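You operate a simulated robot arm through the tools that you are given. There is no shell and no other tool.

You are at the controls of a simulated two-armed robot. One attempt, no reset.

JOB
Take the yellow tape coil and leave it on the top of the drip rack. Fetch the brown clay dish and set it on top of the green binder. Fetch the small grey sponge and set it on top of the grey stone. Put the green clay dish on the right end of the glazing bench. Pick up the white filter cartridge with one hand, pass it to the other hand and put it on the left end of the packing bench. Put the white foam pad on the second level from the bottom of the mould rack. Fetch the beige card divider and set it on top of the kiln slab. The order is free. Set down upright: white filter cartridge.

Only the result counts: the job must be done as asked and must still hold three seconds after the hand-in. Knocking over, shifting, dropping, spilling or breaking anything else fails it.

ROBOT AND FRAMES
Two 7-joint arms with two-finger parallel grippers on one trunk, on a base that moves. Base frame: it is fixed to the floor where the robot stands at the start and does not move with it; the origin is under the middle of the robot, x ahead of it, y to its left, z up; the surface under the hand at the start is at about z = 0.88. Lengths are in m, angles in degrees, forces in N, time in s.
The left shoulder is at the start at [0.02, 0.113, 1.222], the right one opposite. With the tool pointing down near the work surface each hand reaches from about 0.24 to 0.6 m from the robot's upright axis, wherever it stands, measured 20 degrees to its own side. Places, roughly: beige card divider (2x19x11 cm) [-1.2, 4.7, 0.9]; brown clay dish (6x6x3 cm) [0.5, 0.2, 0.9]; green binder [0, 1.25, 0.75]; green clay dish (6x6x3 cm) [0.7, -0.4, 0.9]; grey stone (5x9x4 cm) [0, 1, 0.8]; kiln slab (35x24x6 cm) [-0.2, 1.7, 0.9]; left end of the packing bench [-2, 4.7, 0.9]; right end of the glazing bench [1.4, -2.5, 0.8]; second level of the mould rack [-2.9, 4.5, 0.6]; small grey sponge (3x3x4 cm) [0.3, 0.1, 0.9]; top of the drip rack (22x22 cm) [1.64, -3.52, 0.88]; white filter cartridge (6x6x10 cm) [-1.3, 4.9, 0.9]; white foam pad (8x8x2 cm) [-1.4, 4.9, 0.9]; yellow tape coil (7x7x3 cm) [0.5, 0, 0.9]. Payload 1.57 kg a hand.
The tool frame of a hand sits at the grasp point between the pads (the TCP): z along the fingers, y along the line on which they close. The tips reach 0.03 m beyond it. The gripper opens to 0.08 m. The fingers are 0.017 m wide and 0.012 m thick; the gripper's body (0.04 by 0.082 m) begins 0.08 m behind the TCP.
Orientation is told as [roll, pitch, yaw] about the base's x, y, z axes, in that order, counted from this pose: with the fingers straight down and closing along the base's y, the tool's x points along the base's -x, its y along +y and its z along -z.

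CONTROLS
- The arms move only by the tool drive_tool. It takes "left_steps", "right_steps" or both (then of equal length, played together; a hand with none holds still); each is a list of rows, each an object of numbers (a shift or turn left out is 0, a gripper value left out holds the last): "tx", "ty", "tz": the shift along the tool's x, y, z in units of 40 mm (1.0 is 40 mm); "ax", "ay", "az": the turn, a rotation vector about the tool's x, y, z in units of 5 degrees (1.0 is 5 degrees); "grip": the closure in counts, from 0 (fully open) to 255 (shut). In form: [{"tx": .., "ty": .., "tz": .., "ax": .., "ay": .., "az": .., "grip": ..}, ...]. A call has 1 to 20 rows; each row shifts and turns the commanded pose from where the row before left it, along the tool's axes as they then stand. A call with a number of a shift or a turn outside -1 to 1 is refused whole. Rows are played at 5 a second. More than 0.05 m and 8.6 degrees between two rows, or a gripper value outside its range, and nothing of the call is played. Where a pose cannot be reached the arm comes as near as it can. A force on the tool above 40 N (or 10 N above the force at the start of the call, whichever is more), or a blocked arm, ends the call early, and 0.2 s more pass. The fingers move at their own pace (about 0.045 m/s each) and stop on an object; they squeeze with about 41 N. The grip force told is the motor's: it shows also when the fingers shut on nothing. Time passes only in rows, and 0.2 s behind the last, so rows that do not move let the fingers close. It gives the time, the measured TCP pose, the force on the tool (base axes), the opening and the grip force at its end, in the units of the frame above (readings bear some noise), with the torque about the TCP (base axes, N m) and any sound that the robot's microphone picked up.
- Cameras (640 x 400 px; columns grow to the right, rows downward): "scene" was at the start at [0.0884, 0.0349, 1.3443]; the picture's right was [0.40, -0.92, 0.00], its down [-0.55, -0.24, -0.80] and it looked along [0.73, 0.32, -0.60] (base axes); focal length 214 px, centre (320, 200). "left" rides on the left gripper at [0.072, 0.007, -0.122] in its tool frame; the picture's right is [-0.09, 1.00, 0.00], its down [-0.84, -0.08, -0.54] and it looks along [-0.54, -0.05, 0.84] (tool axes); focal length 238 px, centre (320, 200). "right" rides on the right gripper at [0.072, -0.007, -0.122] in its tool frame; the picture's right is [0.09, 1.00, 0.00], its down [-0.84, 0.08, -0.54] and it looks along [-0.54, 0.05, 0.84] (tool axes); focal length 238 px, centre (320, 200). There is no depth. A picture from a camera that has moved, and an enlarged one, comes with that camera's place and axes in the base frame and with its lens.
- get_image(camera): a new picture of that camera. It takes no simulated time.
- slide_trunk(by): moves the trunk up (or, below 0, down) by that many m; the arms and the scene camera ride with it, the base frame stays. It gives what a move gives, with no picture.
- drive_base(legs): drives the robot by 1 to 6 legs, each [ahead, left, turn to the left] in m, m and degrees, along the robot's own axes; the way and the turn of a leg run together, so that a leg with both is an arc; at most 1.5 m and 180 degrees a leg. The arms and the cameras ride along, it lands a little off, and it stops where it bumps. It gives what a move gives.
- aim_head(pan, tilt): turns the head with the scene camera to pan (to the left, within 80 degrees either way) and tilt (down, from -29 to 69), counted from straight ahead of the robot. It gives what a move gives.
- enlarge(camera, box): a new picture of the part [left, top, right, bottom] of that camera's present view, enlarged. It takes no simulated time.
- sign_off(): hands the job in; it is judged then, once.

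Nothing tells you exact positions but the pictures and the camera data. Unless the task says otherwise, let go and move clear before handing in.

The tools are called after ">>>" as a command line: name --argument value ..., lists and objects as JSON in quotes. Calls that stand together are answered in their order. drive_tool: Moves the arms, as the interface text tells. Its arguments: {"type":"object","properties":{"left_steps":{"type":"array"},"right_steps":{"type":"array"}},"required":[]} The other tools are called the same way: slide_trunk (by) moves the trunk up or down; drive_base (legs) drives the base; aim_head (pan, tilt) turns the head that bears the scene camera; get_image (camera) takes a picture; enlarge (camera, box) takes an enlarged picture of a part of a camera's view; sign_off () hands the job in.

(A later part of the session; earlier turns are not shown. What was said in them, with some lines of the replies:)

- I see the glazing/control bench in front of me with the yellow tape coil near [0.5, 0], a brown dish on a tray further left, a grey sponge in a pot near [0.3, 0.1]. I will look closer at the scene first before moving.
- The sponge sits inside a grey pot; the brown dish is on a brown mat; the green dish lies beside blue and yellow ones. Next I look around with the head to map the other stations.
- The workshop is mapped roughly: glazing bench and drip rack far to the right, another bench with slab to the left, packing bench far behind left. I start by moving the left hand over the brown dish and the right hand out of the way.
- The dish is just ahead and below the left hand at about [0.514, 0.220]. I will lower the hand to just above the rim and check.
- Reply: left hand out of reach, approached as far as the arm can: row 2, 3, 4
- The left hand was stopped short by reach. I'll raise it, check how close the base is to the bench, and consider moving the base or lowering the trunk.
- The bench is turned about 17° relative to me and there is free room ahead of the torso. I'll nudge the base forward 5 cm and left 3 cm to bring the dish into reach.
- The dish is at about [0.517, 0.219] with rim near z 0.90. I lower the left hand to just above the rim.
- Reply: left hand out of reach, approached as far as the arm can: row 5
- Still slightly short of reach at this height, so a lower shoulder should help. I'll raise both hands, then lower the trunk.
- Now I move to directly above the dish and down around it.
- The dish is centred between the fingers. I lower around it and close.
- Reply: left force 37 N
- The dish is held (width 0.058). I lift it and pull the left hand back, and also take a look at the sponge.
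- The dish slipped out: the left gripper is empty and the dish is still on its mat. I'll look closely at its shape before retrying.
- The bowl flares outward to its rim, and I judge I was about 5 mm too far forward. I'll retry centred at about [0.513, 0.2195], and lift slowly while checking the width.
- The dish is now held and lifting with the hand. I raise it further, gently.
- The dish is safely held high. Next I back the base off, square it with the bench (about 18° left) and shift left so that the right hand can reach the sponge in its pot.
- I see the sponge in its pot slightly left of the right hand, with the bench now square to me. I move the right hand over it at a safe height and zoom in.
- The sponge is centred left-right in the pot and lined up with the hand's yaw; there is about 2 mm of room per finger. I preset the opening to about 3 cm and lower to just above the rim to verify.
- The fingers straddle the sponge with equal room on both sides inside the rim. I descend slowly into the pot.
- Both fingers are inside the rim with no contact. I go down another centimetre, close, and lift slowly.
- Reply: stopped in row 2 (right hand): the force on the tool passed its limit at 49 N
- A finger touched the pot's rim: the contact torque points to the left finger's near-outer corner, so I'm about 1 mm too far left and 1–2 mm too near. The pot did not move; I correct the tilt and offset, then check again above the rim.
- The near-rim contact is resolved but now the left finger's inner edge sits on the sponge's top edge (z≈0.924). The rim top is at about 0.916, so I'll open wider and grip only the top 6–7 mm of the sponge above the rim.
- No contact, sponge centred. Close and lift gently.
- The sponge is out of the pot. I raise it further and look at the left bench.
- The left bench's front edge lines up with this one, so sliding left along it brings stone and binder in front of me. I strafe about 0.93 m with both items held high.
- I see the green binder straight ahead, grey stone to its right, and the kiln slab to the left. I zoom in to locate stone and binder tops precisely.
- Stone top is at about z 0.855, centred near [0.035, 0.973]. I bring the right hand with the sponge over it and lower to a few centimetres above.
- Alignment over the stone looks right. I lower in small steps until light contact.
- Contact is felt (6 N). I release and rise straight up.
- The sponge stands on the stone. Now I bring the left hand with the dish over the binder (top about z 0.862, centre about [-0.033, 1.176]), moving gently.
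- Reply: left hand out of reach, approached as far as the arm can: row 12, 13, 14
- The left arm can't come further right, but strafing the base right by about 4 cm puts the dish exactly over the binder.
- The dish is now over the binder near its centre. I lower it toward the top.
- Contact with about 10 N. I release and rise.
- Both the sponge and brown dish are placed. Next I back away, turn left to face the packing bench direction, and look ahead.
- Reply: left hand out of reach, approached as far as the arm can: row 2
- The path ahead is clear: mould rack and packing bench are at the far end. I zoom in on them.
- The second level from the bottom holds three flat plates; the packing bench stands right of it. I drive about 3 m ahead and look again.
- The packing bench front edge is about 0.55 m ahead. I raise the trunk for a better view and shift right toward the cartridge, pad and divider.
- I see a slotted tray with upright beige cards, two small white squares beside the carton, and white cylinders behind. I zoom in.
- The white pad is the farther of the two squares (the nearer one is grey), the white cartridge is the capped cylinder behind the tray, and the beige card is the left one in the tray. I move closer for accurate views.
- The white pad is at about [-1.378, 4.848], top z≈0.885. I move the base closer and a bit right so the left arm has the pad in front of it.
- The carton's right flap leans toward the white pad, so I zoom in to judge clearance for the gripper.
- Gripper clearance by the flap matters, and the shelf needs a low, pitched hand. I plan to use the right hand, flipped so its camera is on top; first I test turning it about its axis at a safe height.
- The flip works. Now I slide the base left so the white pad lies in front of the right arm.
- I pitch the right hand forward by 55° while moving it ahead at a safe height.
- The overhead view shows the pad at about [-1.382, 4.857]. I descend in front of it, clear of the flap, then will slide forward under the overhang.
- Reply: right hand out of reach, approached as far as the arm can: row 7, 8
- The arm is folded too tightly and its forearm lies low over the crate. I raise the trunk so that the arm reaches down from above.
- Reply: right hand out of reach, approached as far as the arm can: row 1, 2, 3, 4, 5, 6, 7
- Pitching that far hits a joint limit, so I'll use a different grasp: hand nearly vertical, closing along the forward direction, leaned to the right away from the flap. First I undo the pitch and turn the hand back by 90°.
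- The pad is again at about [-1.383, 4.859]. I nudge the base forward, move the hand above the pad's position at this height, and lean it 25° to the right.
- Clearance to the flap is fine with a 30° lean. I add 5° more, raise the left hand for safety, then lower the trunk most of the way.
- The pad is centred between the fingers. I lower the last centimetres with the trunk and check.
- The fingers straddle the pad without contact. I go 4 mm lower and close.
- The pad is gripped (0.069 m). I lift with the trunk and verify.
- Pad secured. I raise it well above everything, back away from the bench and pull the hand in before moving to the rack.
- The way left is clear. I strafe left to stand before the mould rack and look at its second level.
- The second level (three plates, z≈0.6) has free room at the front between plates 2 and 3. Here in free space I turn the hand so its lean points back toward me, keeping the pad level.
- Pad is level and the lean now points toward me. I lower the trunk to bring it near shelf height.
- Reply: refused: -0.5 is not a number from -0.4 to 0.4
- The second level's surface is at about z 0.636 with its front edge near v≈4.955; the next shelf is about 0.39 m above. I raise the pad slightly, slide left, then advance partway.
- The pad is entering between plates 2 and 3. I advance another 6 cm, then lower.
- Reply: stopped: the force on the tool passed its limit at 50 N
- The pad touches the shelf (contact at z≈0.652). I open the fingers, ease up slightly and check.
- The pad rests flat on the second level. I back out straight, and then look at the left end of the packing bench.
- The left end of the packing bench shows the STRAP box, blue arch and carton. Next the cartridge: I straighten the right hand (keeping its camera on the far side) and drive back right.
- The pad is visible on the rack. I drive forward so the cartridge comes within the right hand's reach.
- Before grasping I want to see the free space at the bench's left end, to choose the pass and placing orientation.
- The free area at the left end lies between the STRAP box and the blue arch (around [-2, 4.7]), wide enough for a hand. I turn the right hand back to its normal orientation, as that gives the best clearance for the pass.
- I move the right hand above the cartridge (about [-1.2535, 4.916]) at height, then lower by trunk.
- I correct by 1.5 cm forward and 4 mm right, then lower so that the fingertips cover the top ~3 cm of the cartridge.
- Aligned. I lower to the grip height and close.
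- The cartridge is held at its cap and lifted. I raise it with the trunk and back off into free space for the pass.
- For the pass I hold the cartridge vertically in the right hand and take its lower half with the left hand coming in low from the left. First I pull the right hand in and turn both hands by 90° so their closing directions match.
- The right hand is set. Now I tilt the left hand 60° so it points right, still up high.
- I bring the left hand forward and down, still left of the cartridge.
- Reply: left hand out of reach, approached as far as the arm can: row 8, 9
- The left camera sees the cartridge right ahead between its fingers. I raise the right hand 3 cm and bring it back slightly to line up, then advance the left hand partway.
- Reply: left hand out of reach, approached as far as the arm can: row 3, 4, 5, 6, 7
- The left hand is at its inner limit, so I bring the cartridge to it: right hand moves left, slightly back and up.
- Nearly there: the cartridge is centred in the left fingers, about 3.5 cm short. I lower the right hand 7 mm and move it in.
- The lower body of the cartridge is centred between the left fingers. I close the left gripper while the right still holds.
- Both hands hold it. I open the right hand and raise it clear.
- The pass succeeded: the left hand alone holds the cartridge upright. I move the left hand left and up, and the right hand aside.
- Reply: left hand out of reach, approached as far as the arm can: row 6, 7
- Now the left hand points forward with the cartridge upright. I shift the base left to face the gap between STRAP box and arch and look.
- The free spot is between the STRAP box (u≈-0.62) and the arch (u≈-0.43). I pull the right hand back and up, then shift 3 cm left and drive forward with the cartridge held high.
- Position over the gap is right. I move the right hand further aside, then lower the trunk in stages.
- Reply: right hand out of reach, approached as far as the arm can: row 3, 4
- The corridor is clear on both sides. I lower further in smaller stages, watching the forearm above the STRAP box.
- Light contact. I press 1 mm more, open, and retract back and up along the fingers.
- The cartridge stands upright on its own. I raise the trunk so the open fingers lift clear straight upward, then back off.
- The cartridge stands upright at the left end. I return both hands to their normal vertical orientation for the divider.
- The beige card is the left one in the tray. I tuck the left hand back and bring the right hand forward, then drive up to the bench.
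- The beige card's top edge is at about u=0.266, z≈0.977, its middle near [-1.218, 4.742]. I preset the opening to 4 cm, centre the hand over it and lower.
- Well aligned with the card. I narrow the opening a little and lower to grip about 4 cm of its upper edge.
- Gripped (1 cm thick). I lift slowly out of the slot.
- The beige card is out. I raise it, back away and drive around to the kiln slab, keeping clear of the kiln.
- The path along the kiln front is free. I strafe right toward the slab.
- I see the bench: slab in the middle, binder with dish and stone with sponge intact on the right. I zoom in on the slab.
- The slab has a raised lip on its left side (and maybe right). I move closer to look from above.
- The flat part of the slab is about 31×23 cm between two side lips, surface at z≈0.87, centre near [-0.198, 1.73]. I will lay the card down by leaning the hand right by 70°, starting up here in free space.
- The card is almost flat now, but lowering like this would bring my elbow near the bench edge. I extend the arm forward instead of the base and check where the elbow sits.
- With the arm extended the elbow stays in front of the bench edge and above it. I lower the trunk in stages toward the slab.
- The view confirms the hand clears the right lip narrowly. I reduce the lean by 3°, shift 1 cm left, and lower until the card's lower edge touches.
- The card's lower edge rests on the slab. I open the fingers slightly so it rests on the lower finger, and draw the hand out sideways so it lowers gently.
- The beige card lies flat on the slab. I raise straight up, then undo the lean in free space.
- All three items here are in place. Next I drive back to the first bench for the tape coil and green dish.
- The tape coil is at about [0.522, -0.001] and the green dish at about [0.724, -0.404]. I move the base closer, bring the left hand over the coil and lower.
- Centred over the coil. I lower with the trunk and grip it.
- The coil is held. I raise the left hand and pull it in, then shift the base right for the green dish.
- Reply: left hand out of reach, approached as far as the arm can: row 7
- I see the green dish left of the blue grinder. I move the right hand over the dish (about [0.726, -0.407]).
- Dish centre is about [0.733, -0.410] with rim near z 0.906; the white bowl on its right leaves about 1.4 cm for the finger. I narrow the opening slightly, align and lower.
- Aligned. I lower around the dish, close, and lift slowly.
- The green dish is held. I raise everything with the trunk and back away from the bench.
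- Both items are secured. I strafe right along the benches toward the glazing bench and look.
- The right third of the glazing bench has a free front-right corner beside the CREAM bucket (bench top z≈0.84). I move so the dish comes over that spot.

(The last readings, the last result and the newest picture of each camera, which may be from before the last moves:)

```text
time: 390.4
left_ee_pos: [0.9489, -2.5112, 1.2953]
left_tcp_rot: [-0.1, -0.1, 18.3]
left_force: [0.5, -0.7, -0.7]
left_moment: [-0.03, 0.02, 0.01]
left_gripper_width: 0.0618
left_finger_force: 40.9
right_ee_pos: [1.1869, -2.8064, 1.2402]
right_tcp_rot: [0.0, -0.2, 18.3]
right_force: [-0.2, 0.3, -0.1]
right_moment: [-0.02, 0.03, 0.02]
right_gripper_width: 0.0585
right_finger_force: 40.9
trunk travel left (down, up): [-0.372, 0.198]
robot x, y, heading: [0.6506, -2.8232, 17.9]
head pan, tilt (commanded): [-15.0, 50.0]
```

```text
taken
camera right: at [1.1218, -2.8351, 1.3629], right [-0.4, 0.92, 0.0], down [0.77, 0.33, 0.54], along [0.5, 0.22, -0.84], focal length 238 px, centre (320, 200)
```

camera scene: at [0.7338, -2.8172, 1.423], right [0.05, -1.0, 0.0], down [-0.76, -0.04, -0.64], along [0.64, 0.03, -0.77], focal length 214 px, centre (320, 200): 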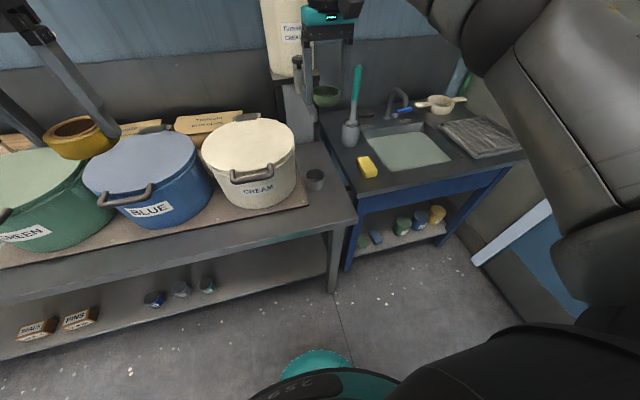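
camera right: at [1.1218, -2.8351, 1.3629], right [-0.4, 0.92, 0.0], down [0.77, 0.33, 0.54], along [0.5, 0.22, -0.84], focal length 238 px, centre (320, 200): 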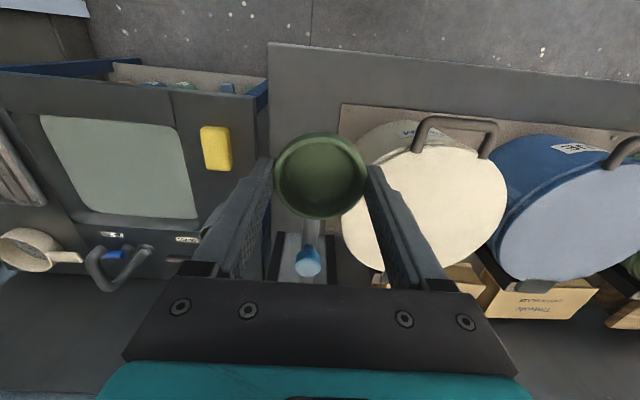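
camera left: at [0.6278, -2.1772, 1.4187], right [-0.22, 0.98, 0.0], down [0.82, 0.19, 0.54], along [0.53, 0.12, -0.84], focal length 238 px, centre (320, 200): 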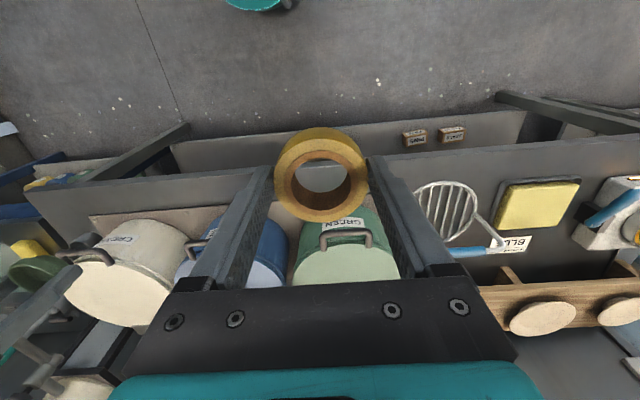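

The spot is free: between the mat corner, the grey cup and the bench's right edge. I lower the trunk.

>>> slide_trunk --by -0.28

>>> get_image --camera "right"

>>> get_image --camera "scene"

```text
time: 393.2
left_ee_pos: [0.9478, -2.5113, 1.0162]
left_tcp_rot: [0.0, -0.1, 18.3]
left_force: [-0.1, -0.4, -0.9]
left_moment: [0.0, -0.01, 0.0]
left_gripper_width: 0.0613
left_finger_force: 41.0
right_ee_pos: [1.1874, -2.8079, 0.9604]
right_tcp_rot: [0.0, -0.2, 18.2]
right_force: [-0.1, -0.3, -1.0]
right_moment: [0.01, 0.0, -0.01]
right_gripper_width: 0.0582
right_finger_force: 40.5
trunk travel left (down, up): [-0.092, 0.478]
robot x, y, heading: [0.6471, -2.8224, 17.9]
head pan, tilt (commanded): [-15.0, 50.0]
```

```text
taken
camera right: at [1.1219, -2.8351, 1.083], right [-0.4, 0.92, 0.0], down [0.77, 0.33, 0.54], along [0.5, 0.22, -0.84], focal length 238 px, centre (320, 200)
```

right: 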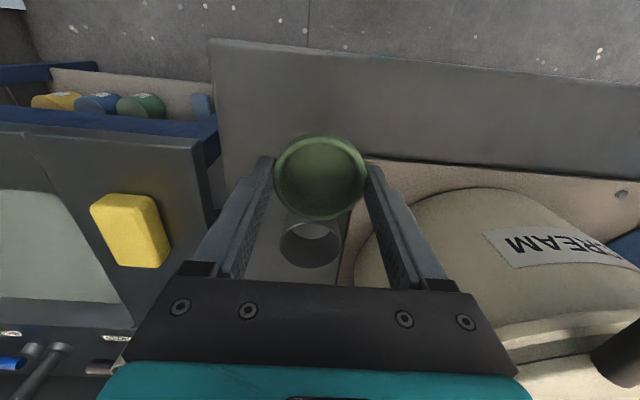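

```text
taken
camera scene: at [0.7338, -2.8171, 1.143], right [0.05, -1.0, 0.0], down [-0.77, -0.04, -0.64], along [0.64, 0.03, -0.77], focal length 214 px, centre (320, 200)
```

scene: 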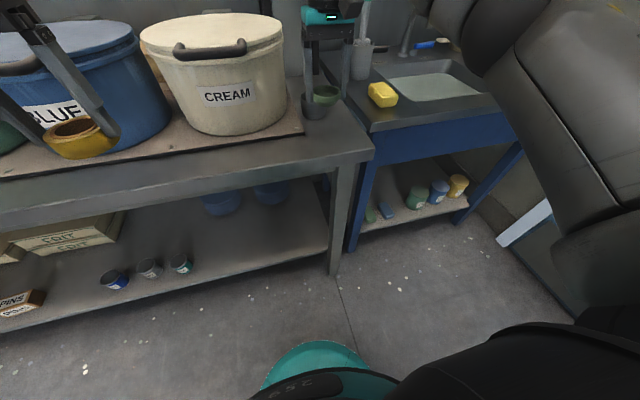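

>>> slide_trunk --by -0.06

>>> drive_tool --right_steps '[{"tz": 0.1}, {"tz": 0.1}, {"tz": 0.1}]'

>>> enlarge --camera "scene" --box '[240, 60, 400, 200]'

```text
time: 394.2
left_ee_pos: [0.9488, -2.5104, 0.9553]
left_tcp_rot: [0.0, -0.2, 18.3]
left_force: [-0.6, -0.1, 0.2]
left_moment: [-0.02, 0.0, -0.02]
left_gripper_width: 0.0611
left_finger_force: 41.0
right_ee_pos: [1.1871, -2.8077, 0.8998]
right_tcp_rot: [0.0, -0.2, 18.2]
right_force: [0.1, -0.1, -0.3]
right_moment: [0.0, -0.01, 0.02]
right_gripper_width: 0.0582
right_finger_force: 41.1
trunk travel left (down, up): [-0.032, 0.538]
robot x, y, heading: [0.6505, -2.8239, 18.1]
head pan, tilt (commanded): [-15.0, 50.0]
```

```text
time: 395.0
left_ee_pos: [0.9499, -2.5107, 0.9533]
left_tcp_rot: [-0.1, -0.2, 18.3]
left_force: [0.2, 1.1, -1.4]
left_moment: [0.01, -0.01, 0.02]
left_gripper_width: 0.0614
left_finger_force: 41.2
right_ee_pos: [1.1885, -2.8062, 0.8885]
right_tcp_rot: [0.0, -0.2, 18.2]
right_force: [-0.2, -0.5, -0.2]
right_moment: [0.03, 0.01, 0.0]
right_gripper_width: 0.0583
right_finger_force: 41.1
trunk travel left (down, up): [-0.032, 0.538]
robot x, y, heading: [0.644, -2.8237, 17.9]
head pan, tilt (commanded): [-15.0, 50.0]
```

```text
2.86 times, centred on (320, 130) of scene
camera zoom: at [0.7339, -2.8171, 1.0829], right [0.05, -1.0, 0.0], down [-0.77, -0.04, -0.64], along [0.64, 0.03, -0.77], focal length 613 px, centre (320, 400)
```

zoom: 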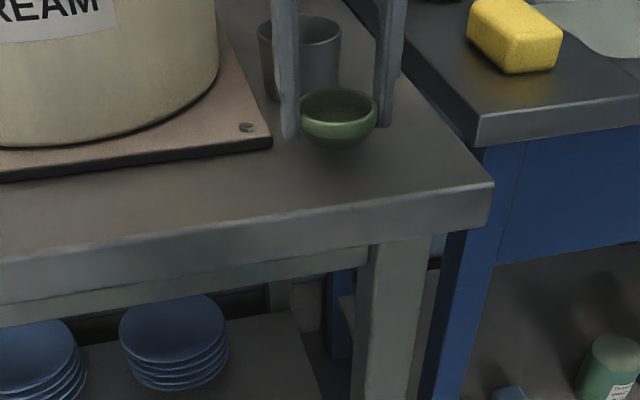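

>>> drive_tool --right_steps '[{"tz": 0.08}, {"tz": 0.08}, {"tz": 0.08}]'

>>> enlarge --camera "scene" --box '[280, 80, 380, 160]'

```text
time: 395.8
left_ee_pos: [0.9494, -2.5113, 0.9541]
left_tcp_rot: [0.0, 0.0, 18.2]
left_force: [0.9, 0.6, -1.0]
left_moment: [0.0, 0.02, 0.01]
left_gripper_width: 0.0614
left_finger_force: 40.7
right_ee_pos: [1.1872, -2.8062, 0.8787]
right_tcp_rot: [-0.1, -0.2, 18.2]
right_force: [-0.4, 0.5, -0.5]
right_moment: [-0.05, 0.0, 0.02]
right_gripper_width: 0.0583
right_finger_force: 40.6
trunk travel left (down, up): [-0.032, 0.538]
robot x, y, heading: [0.6457, -2.8278, 17.9]
head pan, tilt (commanded): [-15.0, 50.0]
```

```text
5.00 times, centred on (330, 120) of scene
camera zoom: at [0.7339, -2.8171, 1.0829], right [0.05, -1.0, 0.0], down [-0.77, -0.04, -0.64], along [0.64, 0.03, -0.77], focal length 1072 px, centre (270, 600)
```

zoom: 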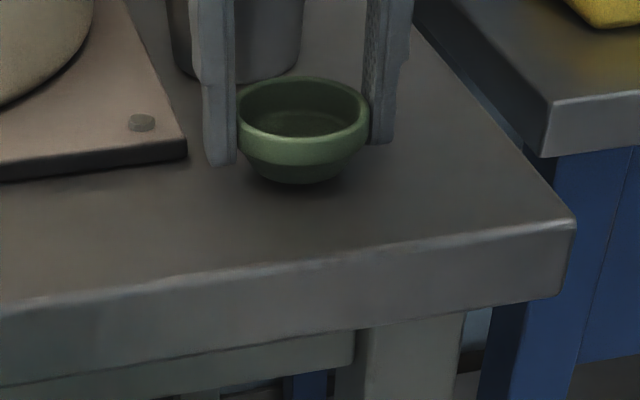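

>>> drive_tool --right_steps '[{"tz": 0.06}, {"tz": 0.06}]'

>>> drive_tool --right_steps '[{"tz": 0.05}, {"tz": 0.05}]'

```text
time: 396.4
left_ee_pos: [0.9498, -2.5118, 0.9556]
left_tcp_rot: [0.0, -0.1, 18.2]
left_force: [-0.1, 0.2, -0.8]
left_moment: [0.01, -0.02, 0.0]
left_gripper_width: 0.0612
left_finger_force: 41.1
right_ee_pos: [1.1883, -2.8079, 0.8735]
right_tcp_rot: [-0.1, -0.3, 18.2]
right_force: [-0.5, -0.2, -0.6]
right_moment: [0.01, 0.02, 0.02]
right_gripper_width: 0.0582
right_finger_force: 40.8
trunk travel left (down, up): [-0.032, 0.538]
robot x, y, heading: [0.6477, -2.8223, 18.1]
head pan, tilt (commanded): [-15.0, 50.0]
```

```text
time: 397.0
left_ee_pos: [0.9477, -2.5116, 0.957]
left_tcp_rot: [0.1, -0.1, 18.3]
left_force: [-0.2, -0.3, -0.8]
left_moment: [-0.03, 0.01, -0.01]
left_gripper_width: 0.0613
left_finger_force: 40.6
right_ee_pos: [1.1874, -2.8073, 0.8736]
right_tcp_rot: [0.0, -0.5, 18.1]
right_force: [2.3, -3.2, 21.5]
right_moment: [-0.2, 0.18, 0.05]
right_gripper_width: 0.0582
right_finger_force: 40.8
trunk travel left (down, up): [-0.032, 0.538]
robot x, y, heading: [0.6492, -2.8269, 18.1]
head pan, tilt (commanded): [-15.0, 50.0]
```

Contact made. I release and rise.

>>> drive_tool --right_steps '[{"tz": -0.04}, {"grip": 20}, {"grip": 0}, {"grip": 0}, {"tz": -0.2}, {"tz": -0.4}, {"tz": -0.6}, {"tz": -0.8}, {"tz": -0.8}]'

>>> slide_trunk --by 0.3

>>> get_image --camera "scene"

>>> enlarge --camera "scene" --box '[280, 130, 400, 250]'

```text
time: 399.0
left_ee_pos: [0.9486, -2.511, 0.9558]
left_tcp_rot: [0.1, -0.1, 18.2]
left_force: [0.3, 0.1, -0.6]
left_moment: [0.02, 0.0, 0.0]
left_gripper_width: 0.0611
left_finger_force: 41.2
right_ee_pos: [1.1875, -2.8069, 0.9838]
right_tcp_rot: [-0.2, -0.2, 18.2]
right_force: [-0.3, -0.3, 0.8]
right_moment: [0.01, -0.05, 0.01]
right_gripper_width: 0.08
right_finger_force: 0.0
trunk travel left (down, up): [-0.032, 0.538]
robot x, y, heading: [0.6462, -2.8249, 18.0]
head pan, tilt (commanded): [-15.0, 50.0]
```

```text
time: 402.0
left_ee_pos: [0.9495, -2.5109, 1.2555]
left_tcp_rot: [0.0, -0.1, 18.4]
left_force: [0.3, 0.6, 0.0]
left_moment: [0.01, 0.03, 0.0]
left_gripper_width: 0.0608
left_finger_force: 40.8
right_ee_pos: [1.1879, -2.8057, 1.2845]
right_tcp_rot: [0.0, -0.3, 18.3]
right_force: [0.9, -0.5, 0.6]
right_moment: [0.01, 0.02, -0.01]
right_gripper_width: 0.0799
right_finger_force: 0.1
trunk travel left (down, up): [-0.332, 0.238]
robot x, y, heading: [0.6478, -2.8266, 18.1]
head pan, tilt (commanded): [-15.0, 50.0]
```

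```text
taken
camera scene: at [0.7339, -2.8171, 1.3828], right [0.05, -1.0, 0.0], down [-0.77, -0.04, -0.64], along [0.64, 0.03, -0.77], focal length 214 px, centre (320, 200)
```

scene: 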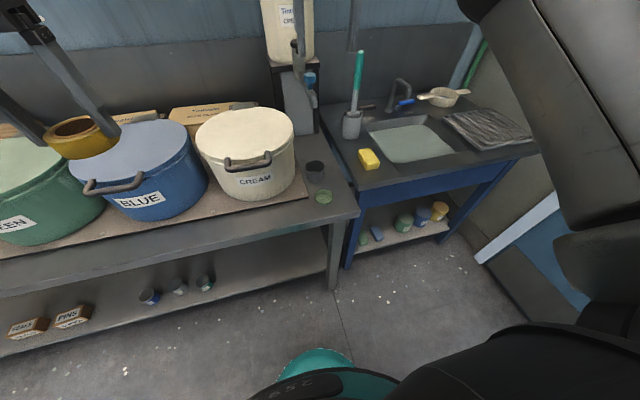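

```text
3.33 times, centred on (340, 190) of scene
camera zoom: at [0.7339, -2.8171, 1.3828], right [0.05, -1.0, 0.0], down [-0.77, -0.04, -0.64], along [0.64, 0.03, -0.77], focal length 715 px, centre (253, 233)
```

zoom: 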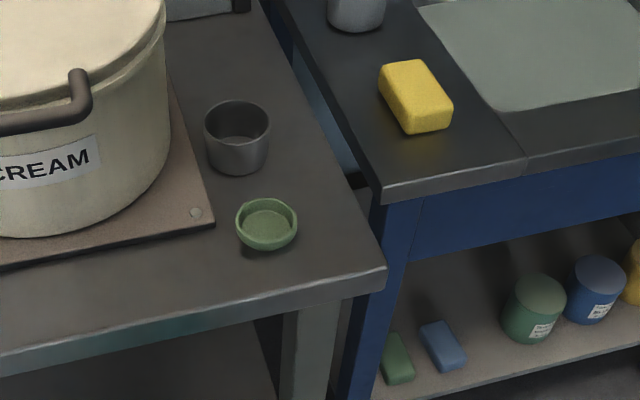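

The green dish is placed. I check the tape coil in the left hand and the drip rack next to the sink.

>>> get_image --camera "left"

>>> enlarge --camera "scene" --box '[340, 60, 560, 200]'

```text
taken
camera left: at [0.8789, -2.5276, 1.3787], right [-0.23, 0.97, 0.0], down [0.82, 0.19, 0.54], along [0.53, 0.12, -0.84], focal length 238 px, centre (320, 200)
```

left: 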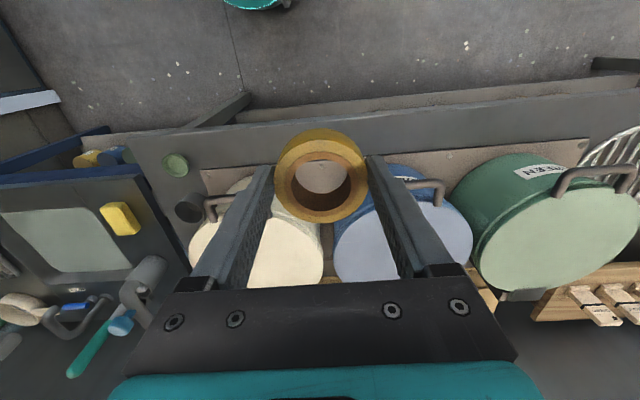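

```text
2.86 times, centred on (450, 130) of scene
camera zoom: at [0.7339, -2.8171, 1.3828], right [0.05, -1.0, 0.0], down [-0.77, -0.04, -0.64], along [0.64, 0.03, -0.77], focal length 613 px, centre (-51, 400)
```

zoom: 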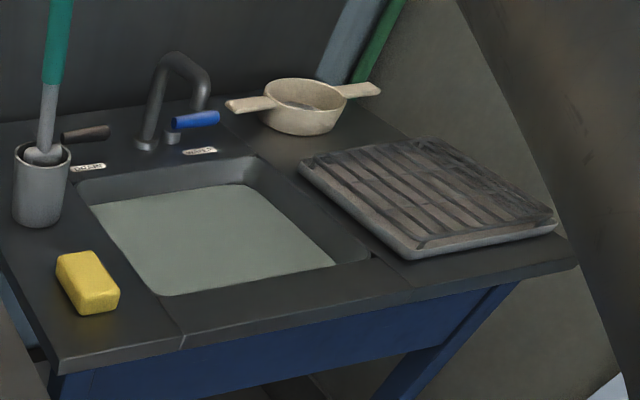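

I look further right to check for the wall before moving beside the drip rack.

>>> aim_head --pan -50 --tilt 35

>>> get_image --camera "scene"

>>> aim_head --pan -78 --tilt 25

>>> get_image --camera "scene"

```text
time: 403.0
left_ee_pos: [0.9489, -2.5106, 1.2558]
left_tcp_rot: [0.0, -0.1, 18.3]
left_force: [-0.6, -0.3, 0.4]
left_moment: [-0.01, -0.02, 0.03]
left_gripper_width: 0.0611
left_finger_force: 41.7
right_ee_pos: [1.1883, -2.8068, 1.2835]
right_tcp_rot: [0.0, -0.3, 18.2]
right_force: [0.4, 0.5, 0.0]
right_moment: [0.0, 0.02, 0.0]
right_gripper_width: 0.0799
right_finger_force: 0.1
trunk travel left (down, up): [-0.332, 0.238]
robot x, y, heading: [0.648, -2.8253, 17.9]
head pan, tilt (commanded): [-50.0, 35.0]
```

```text
taken
camera scene: at [0.7317, -2.8677, 1.4046], right [-0.53, -0.85, 0.0], down [-0.49, 0.3, -0.82], along [0.69, -0.43, -0.57], focal length 214 px, centre (320, 200)
```

scene: 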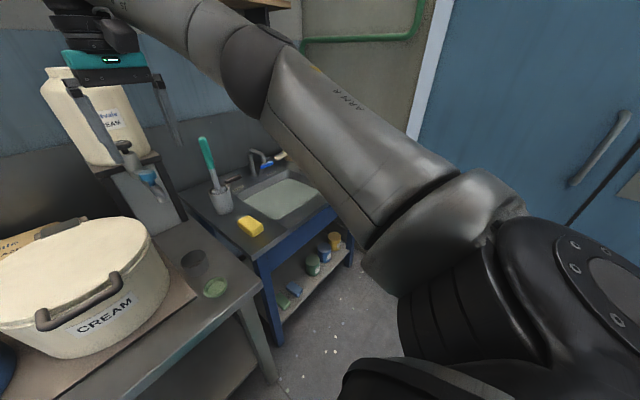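

```text
time: 403.9
left_ee_pos: [0.9482, -2.5119, 1.2543]
left_tcp_rot: [0.0, -0.1, 18.2]
left_force: [-0.3, 0.3, -0.2]
left_moment: [-0.02, 0.02, -0.01]
left_gripper_width: 0.061
left_finger_force: 41.2
right_ee_pos: [1.1873, -2.8064, 1.2829]
right_tcp_rot: [0.0, -0.2, 18.2]
right_force: [0.3, -0.1, 0.4]
right_moment: [0.02, 0.02, -0.04]
right_gripper_width: 0.0799
right_finger_force: 0.1
trunk travel left (down, up): [-0.332, 0.238]
robot x, y, heading: [0.6523, -2.8262, 18.1]
head pan, tilt (commanded): [-78.0, 25.0]
```

```text
taken
camera scene: at [0.7031, -2.9009, 1.4204], right [-0.87, -0.5, 0.0], down [-0.21, 0.37, -0.91], along [0.45, -0.78, -0.42], focal length 214 px, centre (320, 200)
```

scene: 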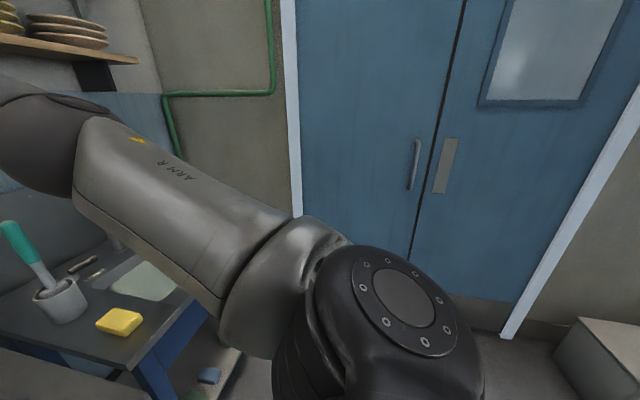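

The door wall stands at about v=-4.13, so I'll approach the drip rack from its left, turned 60° to the right, and use the left arm. I retract the right hand, move over and turn.

>>> drive_tool --right_steps '[{"tx": 0.7}, {"tx": 0.7}, {"tx": 0.7}, {"tx": 0.7}, {"tx": 0.7}, {"tx": 0.5}]'

>>> drive_base --legs '[[-0.12, 0, 0], [0, -0.5, 0], [0, 0, -60]]'

>>> aim_head --pan 15 --tilt 40

>>> get_image --camera "scene"

>>> get_image --camera "left"

```text
time: 405.3
left_ee_pos: [0.9489, -2.5112, 1.2557]
left_tcp_rot: [0.1, -0.1, 18.3]
left_force: [-0.6, 0.2, 0.0]
left_moment: [-0.03, -0.02, 0.0]
left_gripper_width: 0.061
left_finger_force: 41.2
right_ee_pos: [1.0341, -2.8582, 1.2826]
right_tcp_rot: [0.0, -0.3, 18.1]
right_force: [0.0, -0.4, 0.6]
right_moment: [-0.01, 0.0, -0.04]
right_gripper_width: 0.08
right_finger_force: 0.0
trunk travel left (down, up): [-0.332, 0.238]
robot x, y, heading: [0.6545, -2.8231, 17.9]
head pan, tilt (commanded): [-78.0, 25.0]
```

```text
time: 411.8
left_ee_pos: [1.11, -3.4409, 1.2552]
left_tcp_rot: [0.0, -0.1, -41.3]
left_force: [0.3, 0.1, 0.0]
left_moment: [-0.05, -0.02, -0.03]
left_gripper_width: 0.0605
left_finger_force: 40.6
right_ee_pos: [0.8575, -3.6905, 1.283]
right_tcp_rot: [0.0, -0.2, -41.5]
right_force: [0.1, 0.5, -0.4]
right_moment: [0.04, -0.01, 0.0]
right_gripper_width: 0.0801
right_finger_force: 0.0
trunk travel left (down, up): [-0.332, 0.238]
robot x, y, heading: [0.6863, -3.3441, -41.5]
head pan, tilt (commanded): [-78.0, 25.0]
```

```text
time: 413.4
left_ee_pos: [1.111, -3.4413, 1.2545]
left_tcp_rot: [0.0, 0.0, -41.3]
left_force: [0.8, 0.0, -0.8]
left_moment: [-0.04, -0.04, -0.03]
left_gripper_width: 0.0601
left_finger_force: 40.8
right_ee_pos: [0.8563, -3.6898, 1.2838]
right_tcp_rot: [0.0, -0.1, -41.4]
right_force: [0.3, -0.1, -0.2]
right_moment: [0.04, 0.0, -0.01]
right_gripper_width: 0.0799
right_finger_force: 0.0
trunk travel left (down, up): [-0.332, 0.238]
robot x, y, heading: [0.6848, -3.3408, -41.6]
head pan, tilt (commanded): [15.0, 40.0]
```

```text
taken
camera scene: at [0.7716, -3.3849, 1.3971], right [-0.45, -0.89, 0.0], down [-0.57, 0.29, -0.77], along [0.68, -0.34, -0.64], focal length 214 px, centre (320, 200)
```

scene: 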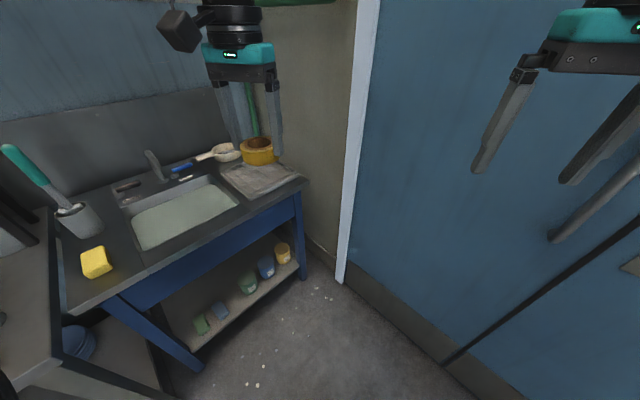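

```text
taken
camera left: at [1.0625, -3.3882, 1.3788], right [0.73, 0.69, 0.0], down [0.58, -0.61, 0.54], along [0.37, -0.39, -0.84], focal length 238 px, centre (320, 200)
```

left: 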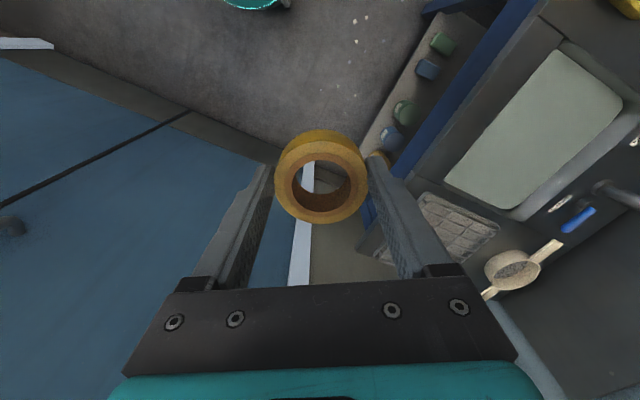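

The coil is creeping slightly in the grip, so I'll place it soon. I zoom in on the rack to fix its position.

>>> enlarge --camera "scene" --box '[190, 120, 330, 220]'

>>> enlarge --camera "left" --box '[350, 150, 530, 290]'

```text
4.00 times, centred on (260, 170) of scene
camera zoom: at [0.7716, -3.3849, 1.3971], right [-0.45, -0.89, 0.0], down [-0.57, 0.29, -0.77], along [0.68, -0.34, -0.64], focal length 858 px, centre (560, 320)
```

zoom: 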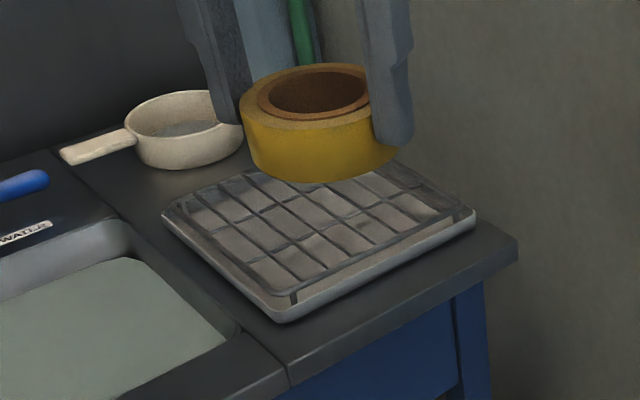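

```text
2.86 times, centred on (440, 220) of left
camera zoom: at [1.0625, -3.3882, 1.3788], right [0.73, 0.69, 0.0], down [0.58, -0.61, 0.54], along [0.37, -0.39, -0.84], focal length 681 px, centre (-23, 143)
```

zoom: 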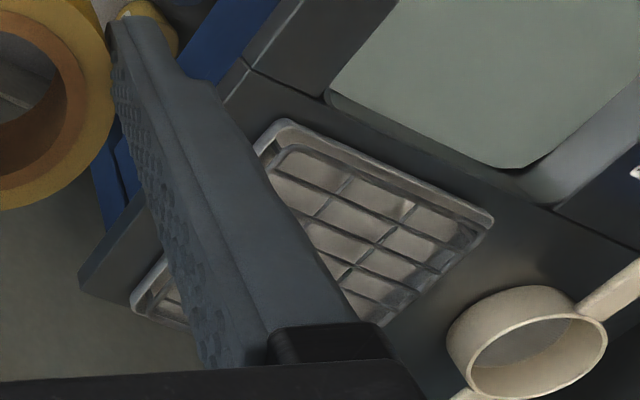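

I extend the left arm a bit and drive diagonally so the coil comes over the rack centre.

>>> drive_tool --left_steps '[{"tx": -0.482, "ty": -0.39}, {"tx": -0.482, "ty": -0.39}, {"tx": -0.482, "ty": -0.39}, {"tx": -0.482, "ty": -0.39}, {"tx": -0.482, "ty": -0.39}]'

>>> drive_base --legs '[[0.3236, 0.3644, 0]]'

>>> get_image --camera "left"

>>> get_image --camera "scene"

```text
time: 414.6
left_ee_pos: [1.1261, -3.5262, 1.2556]
left_tcp_rot: [0.0, -0.1, -41.2]
left_force: [-0.2, 1.3, -0.2]
left_moment: [-0.01, 0.01, 0.01]
left_gripper_width: 0.0604
left_finger_force: 41.7
left hand out of reach, approached as far as the arm can: row 4, 5
right_ee_pos: [0.8562, -3.6909, 1.2833]
right_tcp_rot: [0.1, -0.2, -41.4]
right_force: [0.1, 0.2, 0.8]
right_moment: [-0.03, -0.01, 0.0]
right_gripper_width: 0.0799
right_finger_force: 0.0
trunk travel left (down, up): [-0.332, 0.238]
robot x, y, heading: [0.6887, -3.3369, -41.9]
head pan, tilt (commanded): [15.0, 40.0]
```

```text
time: 417.5
left_ee_pos: [1.6098, -3.463, 1.2557]
left_tcp_rot: [-0.1, -0.1, -41.3]
left_force: [-0.1, 0.5, 0.4]
left_moment: [0.01, 0.02, 0.02]
left_gripper_width: 0.0603
left_finger_force: 41.3
right_ee_pos: [1.3412, -3.6298, 1.2837]
right_tcp_rot: [-0.1, -0.2, -41.4]
right_force: [-0.5, 0.9, 0.1]
right_moment: [0.0, 0.02, 0.04]
right_gripper_width: 0.08
right_finger_force: 0.0
trunk travel left (down, up): [-0.332, 0.238]
robot x, y, heading: [1.1737, -3.2794, -41.8]
head pan, tilt (commanded): [15.0, 40.0]
```

```text
taken
camera left: at [1.5612, -3.4117, 1.379], right [0.73, 0.69, 0.0], down [0.58, -0.61, 0.54], along [0.37, -0.39, -0.84], focal length 238 px, centre (320, 200)
```

left: 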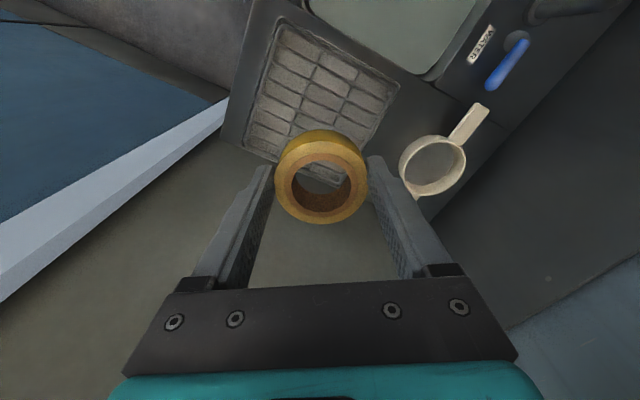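

```text
taken
camera scene: at [1.2555, -3.3237, 1.397], right [-0.45, -0.89, 0.0], down [-0.58, 0.29, -0.77], along [0.68, -0.34, -0.64], focal length 214 px, centre (320, 200)
```

scene: 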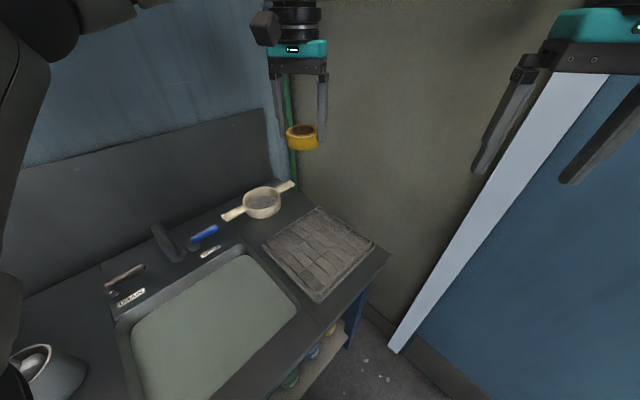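

The coil is over the rack (about 4 cm off centre, within its 22 cm top). I lower the trunk and then fine-tune.

>>> slide_trunk --by -0.26

>>> drive_tool --left_steps '[{"tx": -0.4, "ty": -0.26}, {"tx": -0.4, "ty": -0.26}]'

>>> get_image --camera "left"

>>> get_image --camera "scene"

```text
time: 420.2
left_ee_pos: [1.611, -3.4642, 0.9958]
left_tcp_rot: [-0.1, -0.1, -41.3]
left_force: [-1.8, 0.0, -0.8]
left_moment: [0.02, -0.02, 0.0]
left_gripper_width: 0.0602
left_finger_force: 41.1
right_ee_pos: [1.3406, -3.6287, 1.0242]
right_tcp_rot: [-0.1, -0.2, -41.5]
right_force: [-0.4, 0.1, -0.7]
right_moment: [-0.02, 0.03, 0.04]
right_gripper_width: 0.0802
right_finger_force: 0.0
trunk travel left (down, up): [-0.072, 0.498]
robot x, y, heading: [1.1724, -3.2825, -41.5]
head pan, tilt (commanded): [15.0, 40.0]
```

```text
time: 420.8
left_ee_pos: [1.6121, -3.472, 0.9869]
left_tcp_rot: [-0.1, -0.3, -41.1]
left_force: [-0.4, -0.3, 0.0]
left_moment: [0.0, -0.01, -0.01]
left_gripper_width: 0.0602
left_finger_force: 41.1
left hand out of reach, approached as far as the arm can: row 1, 2
right_ee_pos: [1.3411, -3.6292, 1.0239]
right_tcp_rot: [0.1, -0.2, -41.4]
right_force: [0.0, 0.4, -0.3]
right_moment: [-0.02, 0.03, -0.01]
right_gripper_width: 0.08
right_finger_force: 0.0
trunk travel left (down, up): [-0.072, 0.498]
robot x, y, heading: [1.171, -3.2774, -41.6]
head pan, tilt (commanded): [15.0, 40.0]
```

```text
taken
camera left: at [1.5638, -3.4192, 1.1102], right [0.72, 0.69, 0.0], down [0.58, -0.61, 0.54], along [0.37, -0.4, -0.84], focal length 238 px, centre (320, 200)
```

left: 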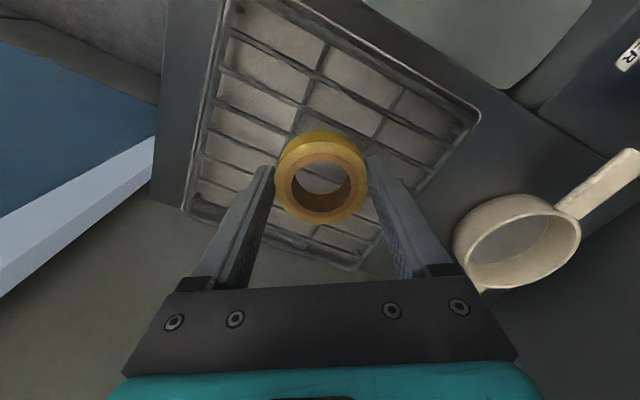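

```text
taken
camera scene: at [1.2548, -3.3237, 1.1371], right [-0.45, -0.89, 0.0], down [-0.57, 0.29, -0.77], along [0.69, -0.34, -0.64], focal length 214 px, centre (320, 200)
```

scene: 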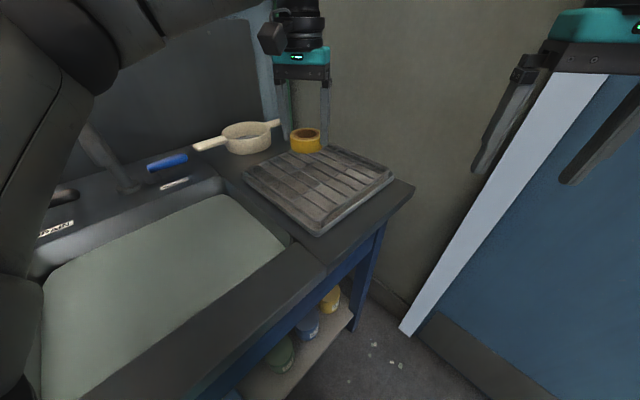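

>>> slide_trunk --by -0.045

>>> enlarge --camera "scene" --box '[210, 90, 420, 250]'

```text
time: 421.7
left_ee_pos: [1.6129, -3.4714, 0.9413]
left_tcp_rot: [-0.1, -0.3, -41.2]
left_force: [-0.6, 0.1, -0.9]
left_moment: [0.01, -0.02, -0.02]
left_gripper_width: 0.0601
left_finger_force: 41.1
right_ee_pos: [1.3406, -3.6291, 0.979]
right_tcp_rot: [0.0, -0.2, -41.3]
right_force: [-0.2, 0.6, 0.1]
right_moment: [0.01, 0.05, -0.01]
right_gripper_width: 0.0799
right_finger_force: 0.1
trunk travel left (down, up): [-0.027, 0.543]
robot x, y, heading: [1.1727, -3.278, -41.6]
head pan, tilt (commanded): [15.0, 40.0]
```

```text
2.50 times, centred on (315, 170) of scene
camera zoom: at [1.2548, -3.3237, 1.0921], right [-0.45, -0.89, 0.0], down [-0.57, 0.29, -0.77], along [0.69, -0.34, -0.64], focal length 536 px, centre (332, 275)
```

zoom: 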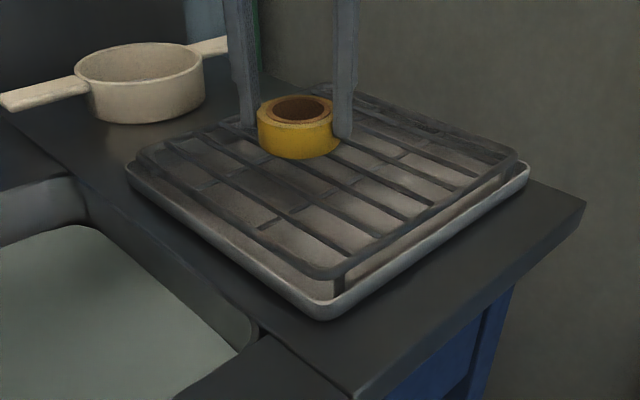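

>>> slide_trunk --by -0.013

>>> enlarge --camera "scene" --box '[210, 90, 420, 250]'

```text
time: 422.3
left_ee_pos: [1.6126, -3.4708, 0.9284]
left_tcp_rot: [-0.1, 0.0, -41.3]
left_force: [0.3, -0.2, 0.4]
left_moment: [0.02, 0.03, 0.03]
left_gripper_width: 0.0601
left_finger_force: 41.1
right_ee_pos: [1.3398, -3.6287, 0.9661]
right_tcp_rot: [-0.1, -0.2, -41.4]
right_force: [0.4, -0.7, 0.8]
right_moment: [-0.02, -0.03, 0.0]
right_gripper_width: 0.0801
right_finger_force: 0.0
trunk travel left (down, up): [-0.014, 0.556]
robot x, y, heading: [1.1747, -3.2776, -41.5]
head pan, tilt (commanded): [15.0, 40.0]
```

```text
2.50 times, centred on (315, 170) of scene
camera zoom: at [1.2549, -3.3237, 1.0791], right [-0.45, -0.89, 0.0], down [-0.57, 0.29, -0.77], along [0.69, -0.34, -0.64], focal length 536 px, centre (332, 275)
```

zoom: 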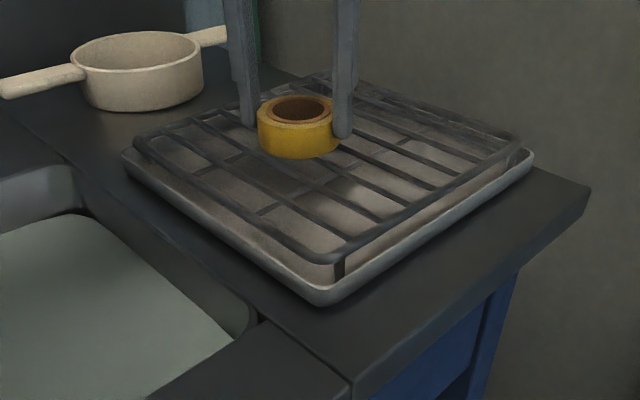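

>>> slide_trunk --by -0.006

>>> slide_trunk --by -0.004

```text
time: 422.8
left_ee_pos: [1.6139, -3.4721, 0.924]
left_tcp_rot: [-0.1, -0.1, -41.1]
left_force: [0.7, 0.7, -0.4]
left_moment: [-0.01, -0.02, -0.04]
left_gripper_width: 0.0601
left_finger_force: 41.5
right_ee_pos: [1.3396, -3.6288, 0.9595]
right_tcp_rot: [0.1, -0.1, -41.4]
right_force: [-0.1, 0.4, 0.4]
right_moment: [0.01, -0.04, 0.02]
right_gripper_width: 0.0801
right_finger_force: 0.0
trunk travel left (down, up): [-0.008, 0.562]
robot x, y, heading: [1.1726, -3.2761, -41.4]
head pan, tilt (commanded): [15.0, 40.0]
```

```text
time: 423.4
left_ee_pos: [1.6136, -3.4712, 0.9186]
left_tcp_rot: [-0.1, -0.1, -41.2]
left_force: [-0.4, -0.7, 0.5]
left_moment: [-0.02, 0.02, -0.03]
left_gripper_width: 0.0599
left_finger_force: 41.3
right_ee_pos: [1.3399, -3.6301, 0.9567]
right_tcp_rot: [0.0, -0.2, -41.5]
right_force: [0.9, -0.4, 0.0]
right_moment: [-0.01, 0.01, 0.0]
right_gripper_width: 0.0799
right_finger_force: 0.0
trunk travel left (down, up): [-0.004, 0.566]
robot x, y, heading: [1.1729, -3.2803, -41.7]
head pan, tilt (commanded): [15.0, 40.0]
```

>>> drive_tool --left_steps '[{"tz": 0.06, "tx": 0.05}, {"tz": 0.06}]'

>>> enlarge --camera "scene" --box '[260, 100, 380, 190]'

```text
time: 424.0
left_ee_pos: [1.6115, -3.4692, 0.9146]
left_tcp_rot: [-0.3, -0.2, -41.2]
left_force: [0.2, 0.3, 3.9]
left_moment: [0.08, -0.01, 0.01]
left_gripper_width: 0.0602
left_finger_force: 40.9
right_ee_pos: [1.3407, -3.6292, 0.9554]
right_tcp_rot: [-0.1, -0.2, -41.4]
right_force: [0.5, 0.1, 0.0]
right_moment: [0.01, -0.01, 0.01]
right_gripper_width: 0.08
right_finger_force: 0.1
trunk travel left (down, up): [-0.004, 0.566]
robot x, y, heading: [1.1718, -3.2803, -41.6]
head pan, tilt (commanded): [15.0, 40.0]
```

```text
4.44 times, centred on (320, 145) of scene
camera zoom: at [1.2548, -3.3237, 1.0692], right [-0.45, -0.89, 0.0], down [-0.57, 0.29, -0.77], along [0.69, -0.34, -0.64], focal length 953 px, centre (320, 444)
```

zoom: 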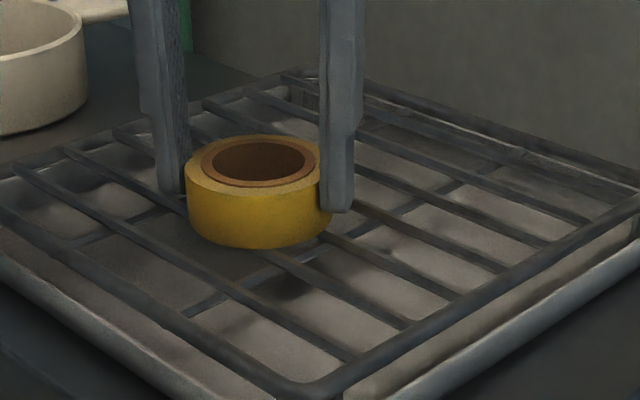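

Contact on the wire top. I release, rise and check.

>>> drive_tool --left_steps '[{"tz": 0.03}, {"grip": 20}, {"grip": 0}, {"grip": 0}, {"tz": -0.2}, {"tz": -0.4}, {"tz": -0.6}, {"tz": -0.8}]'

>>> slide_trunk --by 0.25

>>> get_image --camera "left"

>>> enlarge --camera "scene" --box '[210, 150, 420, 310]'

```text
time: 425.8
left_ee_pos: [1.61, -3.4529, 0.9733]
left_tcp_rot: [-0.2, -0.3, -41.2]
left_force: [0.1, -0.2, 0.3]
left_moment: [0.0, -0.03, -0.01]
left_gripper_width: 0.08
left_finger_force: 0.0
left hand out of reach, approached as far as the arm can: row 6, 7, 8
right_ee_pos: [1.3398, -3.6293, 0.9558]
right_tcp_rot: [0.0, -0.2, -41.6]
right_force: [-0.2, -0.4, -0.4]
right_moment: [0.01, -0.06, -0.03]
right_gripper_width: 0.0799
right_finger_force: 0.0
trunk travel left (down, up): [-0.004, 0.566]
robot x, y, heading: [1.1738, -3.2789, -41.8]
head pan, tilt (commanded): [15.0, 40.0]
```

```text
time: 428.4
left_ee_pos: [1.6113, -3.4528, 1.2224]
left_tcp_rot: [-0.2, -0.2, -41.3]
left_force: [-0.5, -0.3, 1.0]
left_moment: [0.01, -0.01, 0.04]
left_gripper_width: 0.0799
left_finger_force: 0.0
right_ee_pos: [1.3412, -3.6309, 1.2051]
right_tcp_rot: [-0.1, -0.2, -41.4]
right_force: [-0.4, 0.1, 0.1]
right_moment: [0.01, -0.02, 0.01]
right_gripper_width: 0.0798
right_finger_force: 0.1
trunk travel left (down, up): [-0.254, 0.316]
robot x, y, heading: [1.1716, -3.2794, -41.8]
head pan, tilt (commanded): [15.0, 40.0]
```

```text
taken
camera left: at [1.5613, -3.3999, 1.3455], right [0.72, 0.69, 0.0], down [0.58, -0.61, 0.54], along [0.37, -0.4, -0.84], focal length 238 px, centre (320, 200)
```

left: 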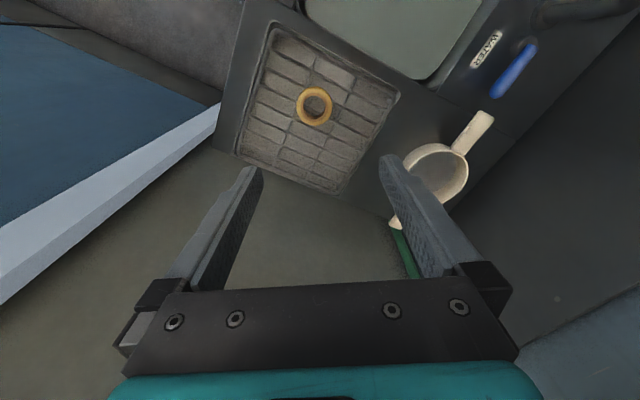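

```text
2.50 times, centred on (315, 230) of scene
camera zoom: at [1.255, -3.3238, 1.319], right [-0.45, -0.89, 0.0], down [-0.57, 0.29, -0.77], along [0.69, -0.34, -0.64], focal length 536 px, centre (332, 125)
```

zoom: 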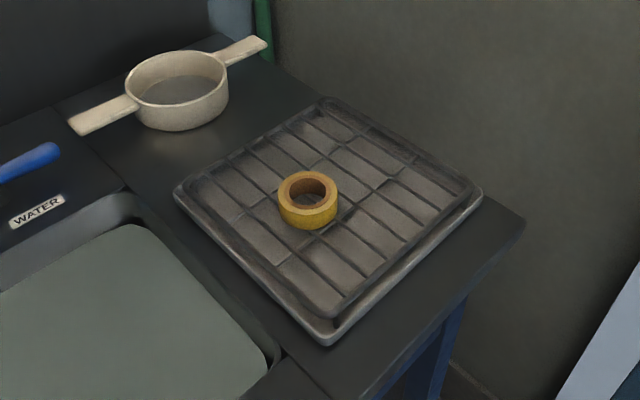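

The coil rests near the middle of the drip rack and both hands are clear. All seven items have been placed and seen in position, so I hand the job in.

>>> sign_off

```text
The job is handed in.
```

I placed all seven items and handed the job in. I saw each one in position after letting go, but I didn't go back to recheck them at the end.

| Item | Where it is now |
|---|---|
| Yellow tape coil | On top of the drip rack, a few centimetres off centre |
| Brown clay dish | On top of the green binder |
| Small grey sponge | Standing on the grey stone |
| Green clay dish | Front right corner of the glazing bench, beside the CREAM bucket |
| White filter cartridge | Upright at the left end of the packing bench, between the STRAP box and the blue arch; passed in the air from the right hand to the left |
| White foam pad | Flat on the second level of the mould rack, between two plates |
| Beige card divider | Flat on the kiln slab |

Two things went less cleanly than planned:
- **Sponge pot:** on the first try for the sponge, a finger pressed on the rim of its pot with up to 49 N. I saw no movement in the pictures, but I didn't measure whether the pot shifted.
- **Brown dish:** the first grip slipped before the dish left its mat. The second grip held.
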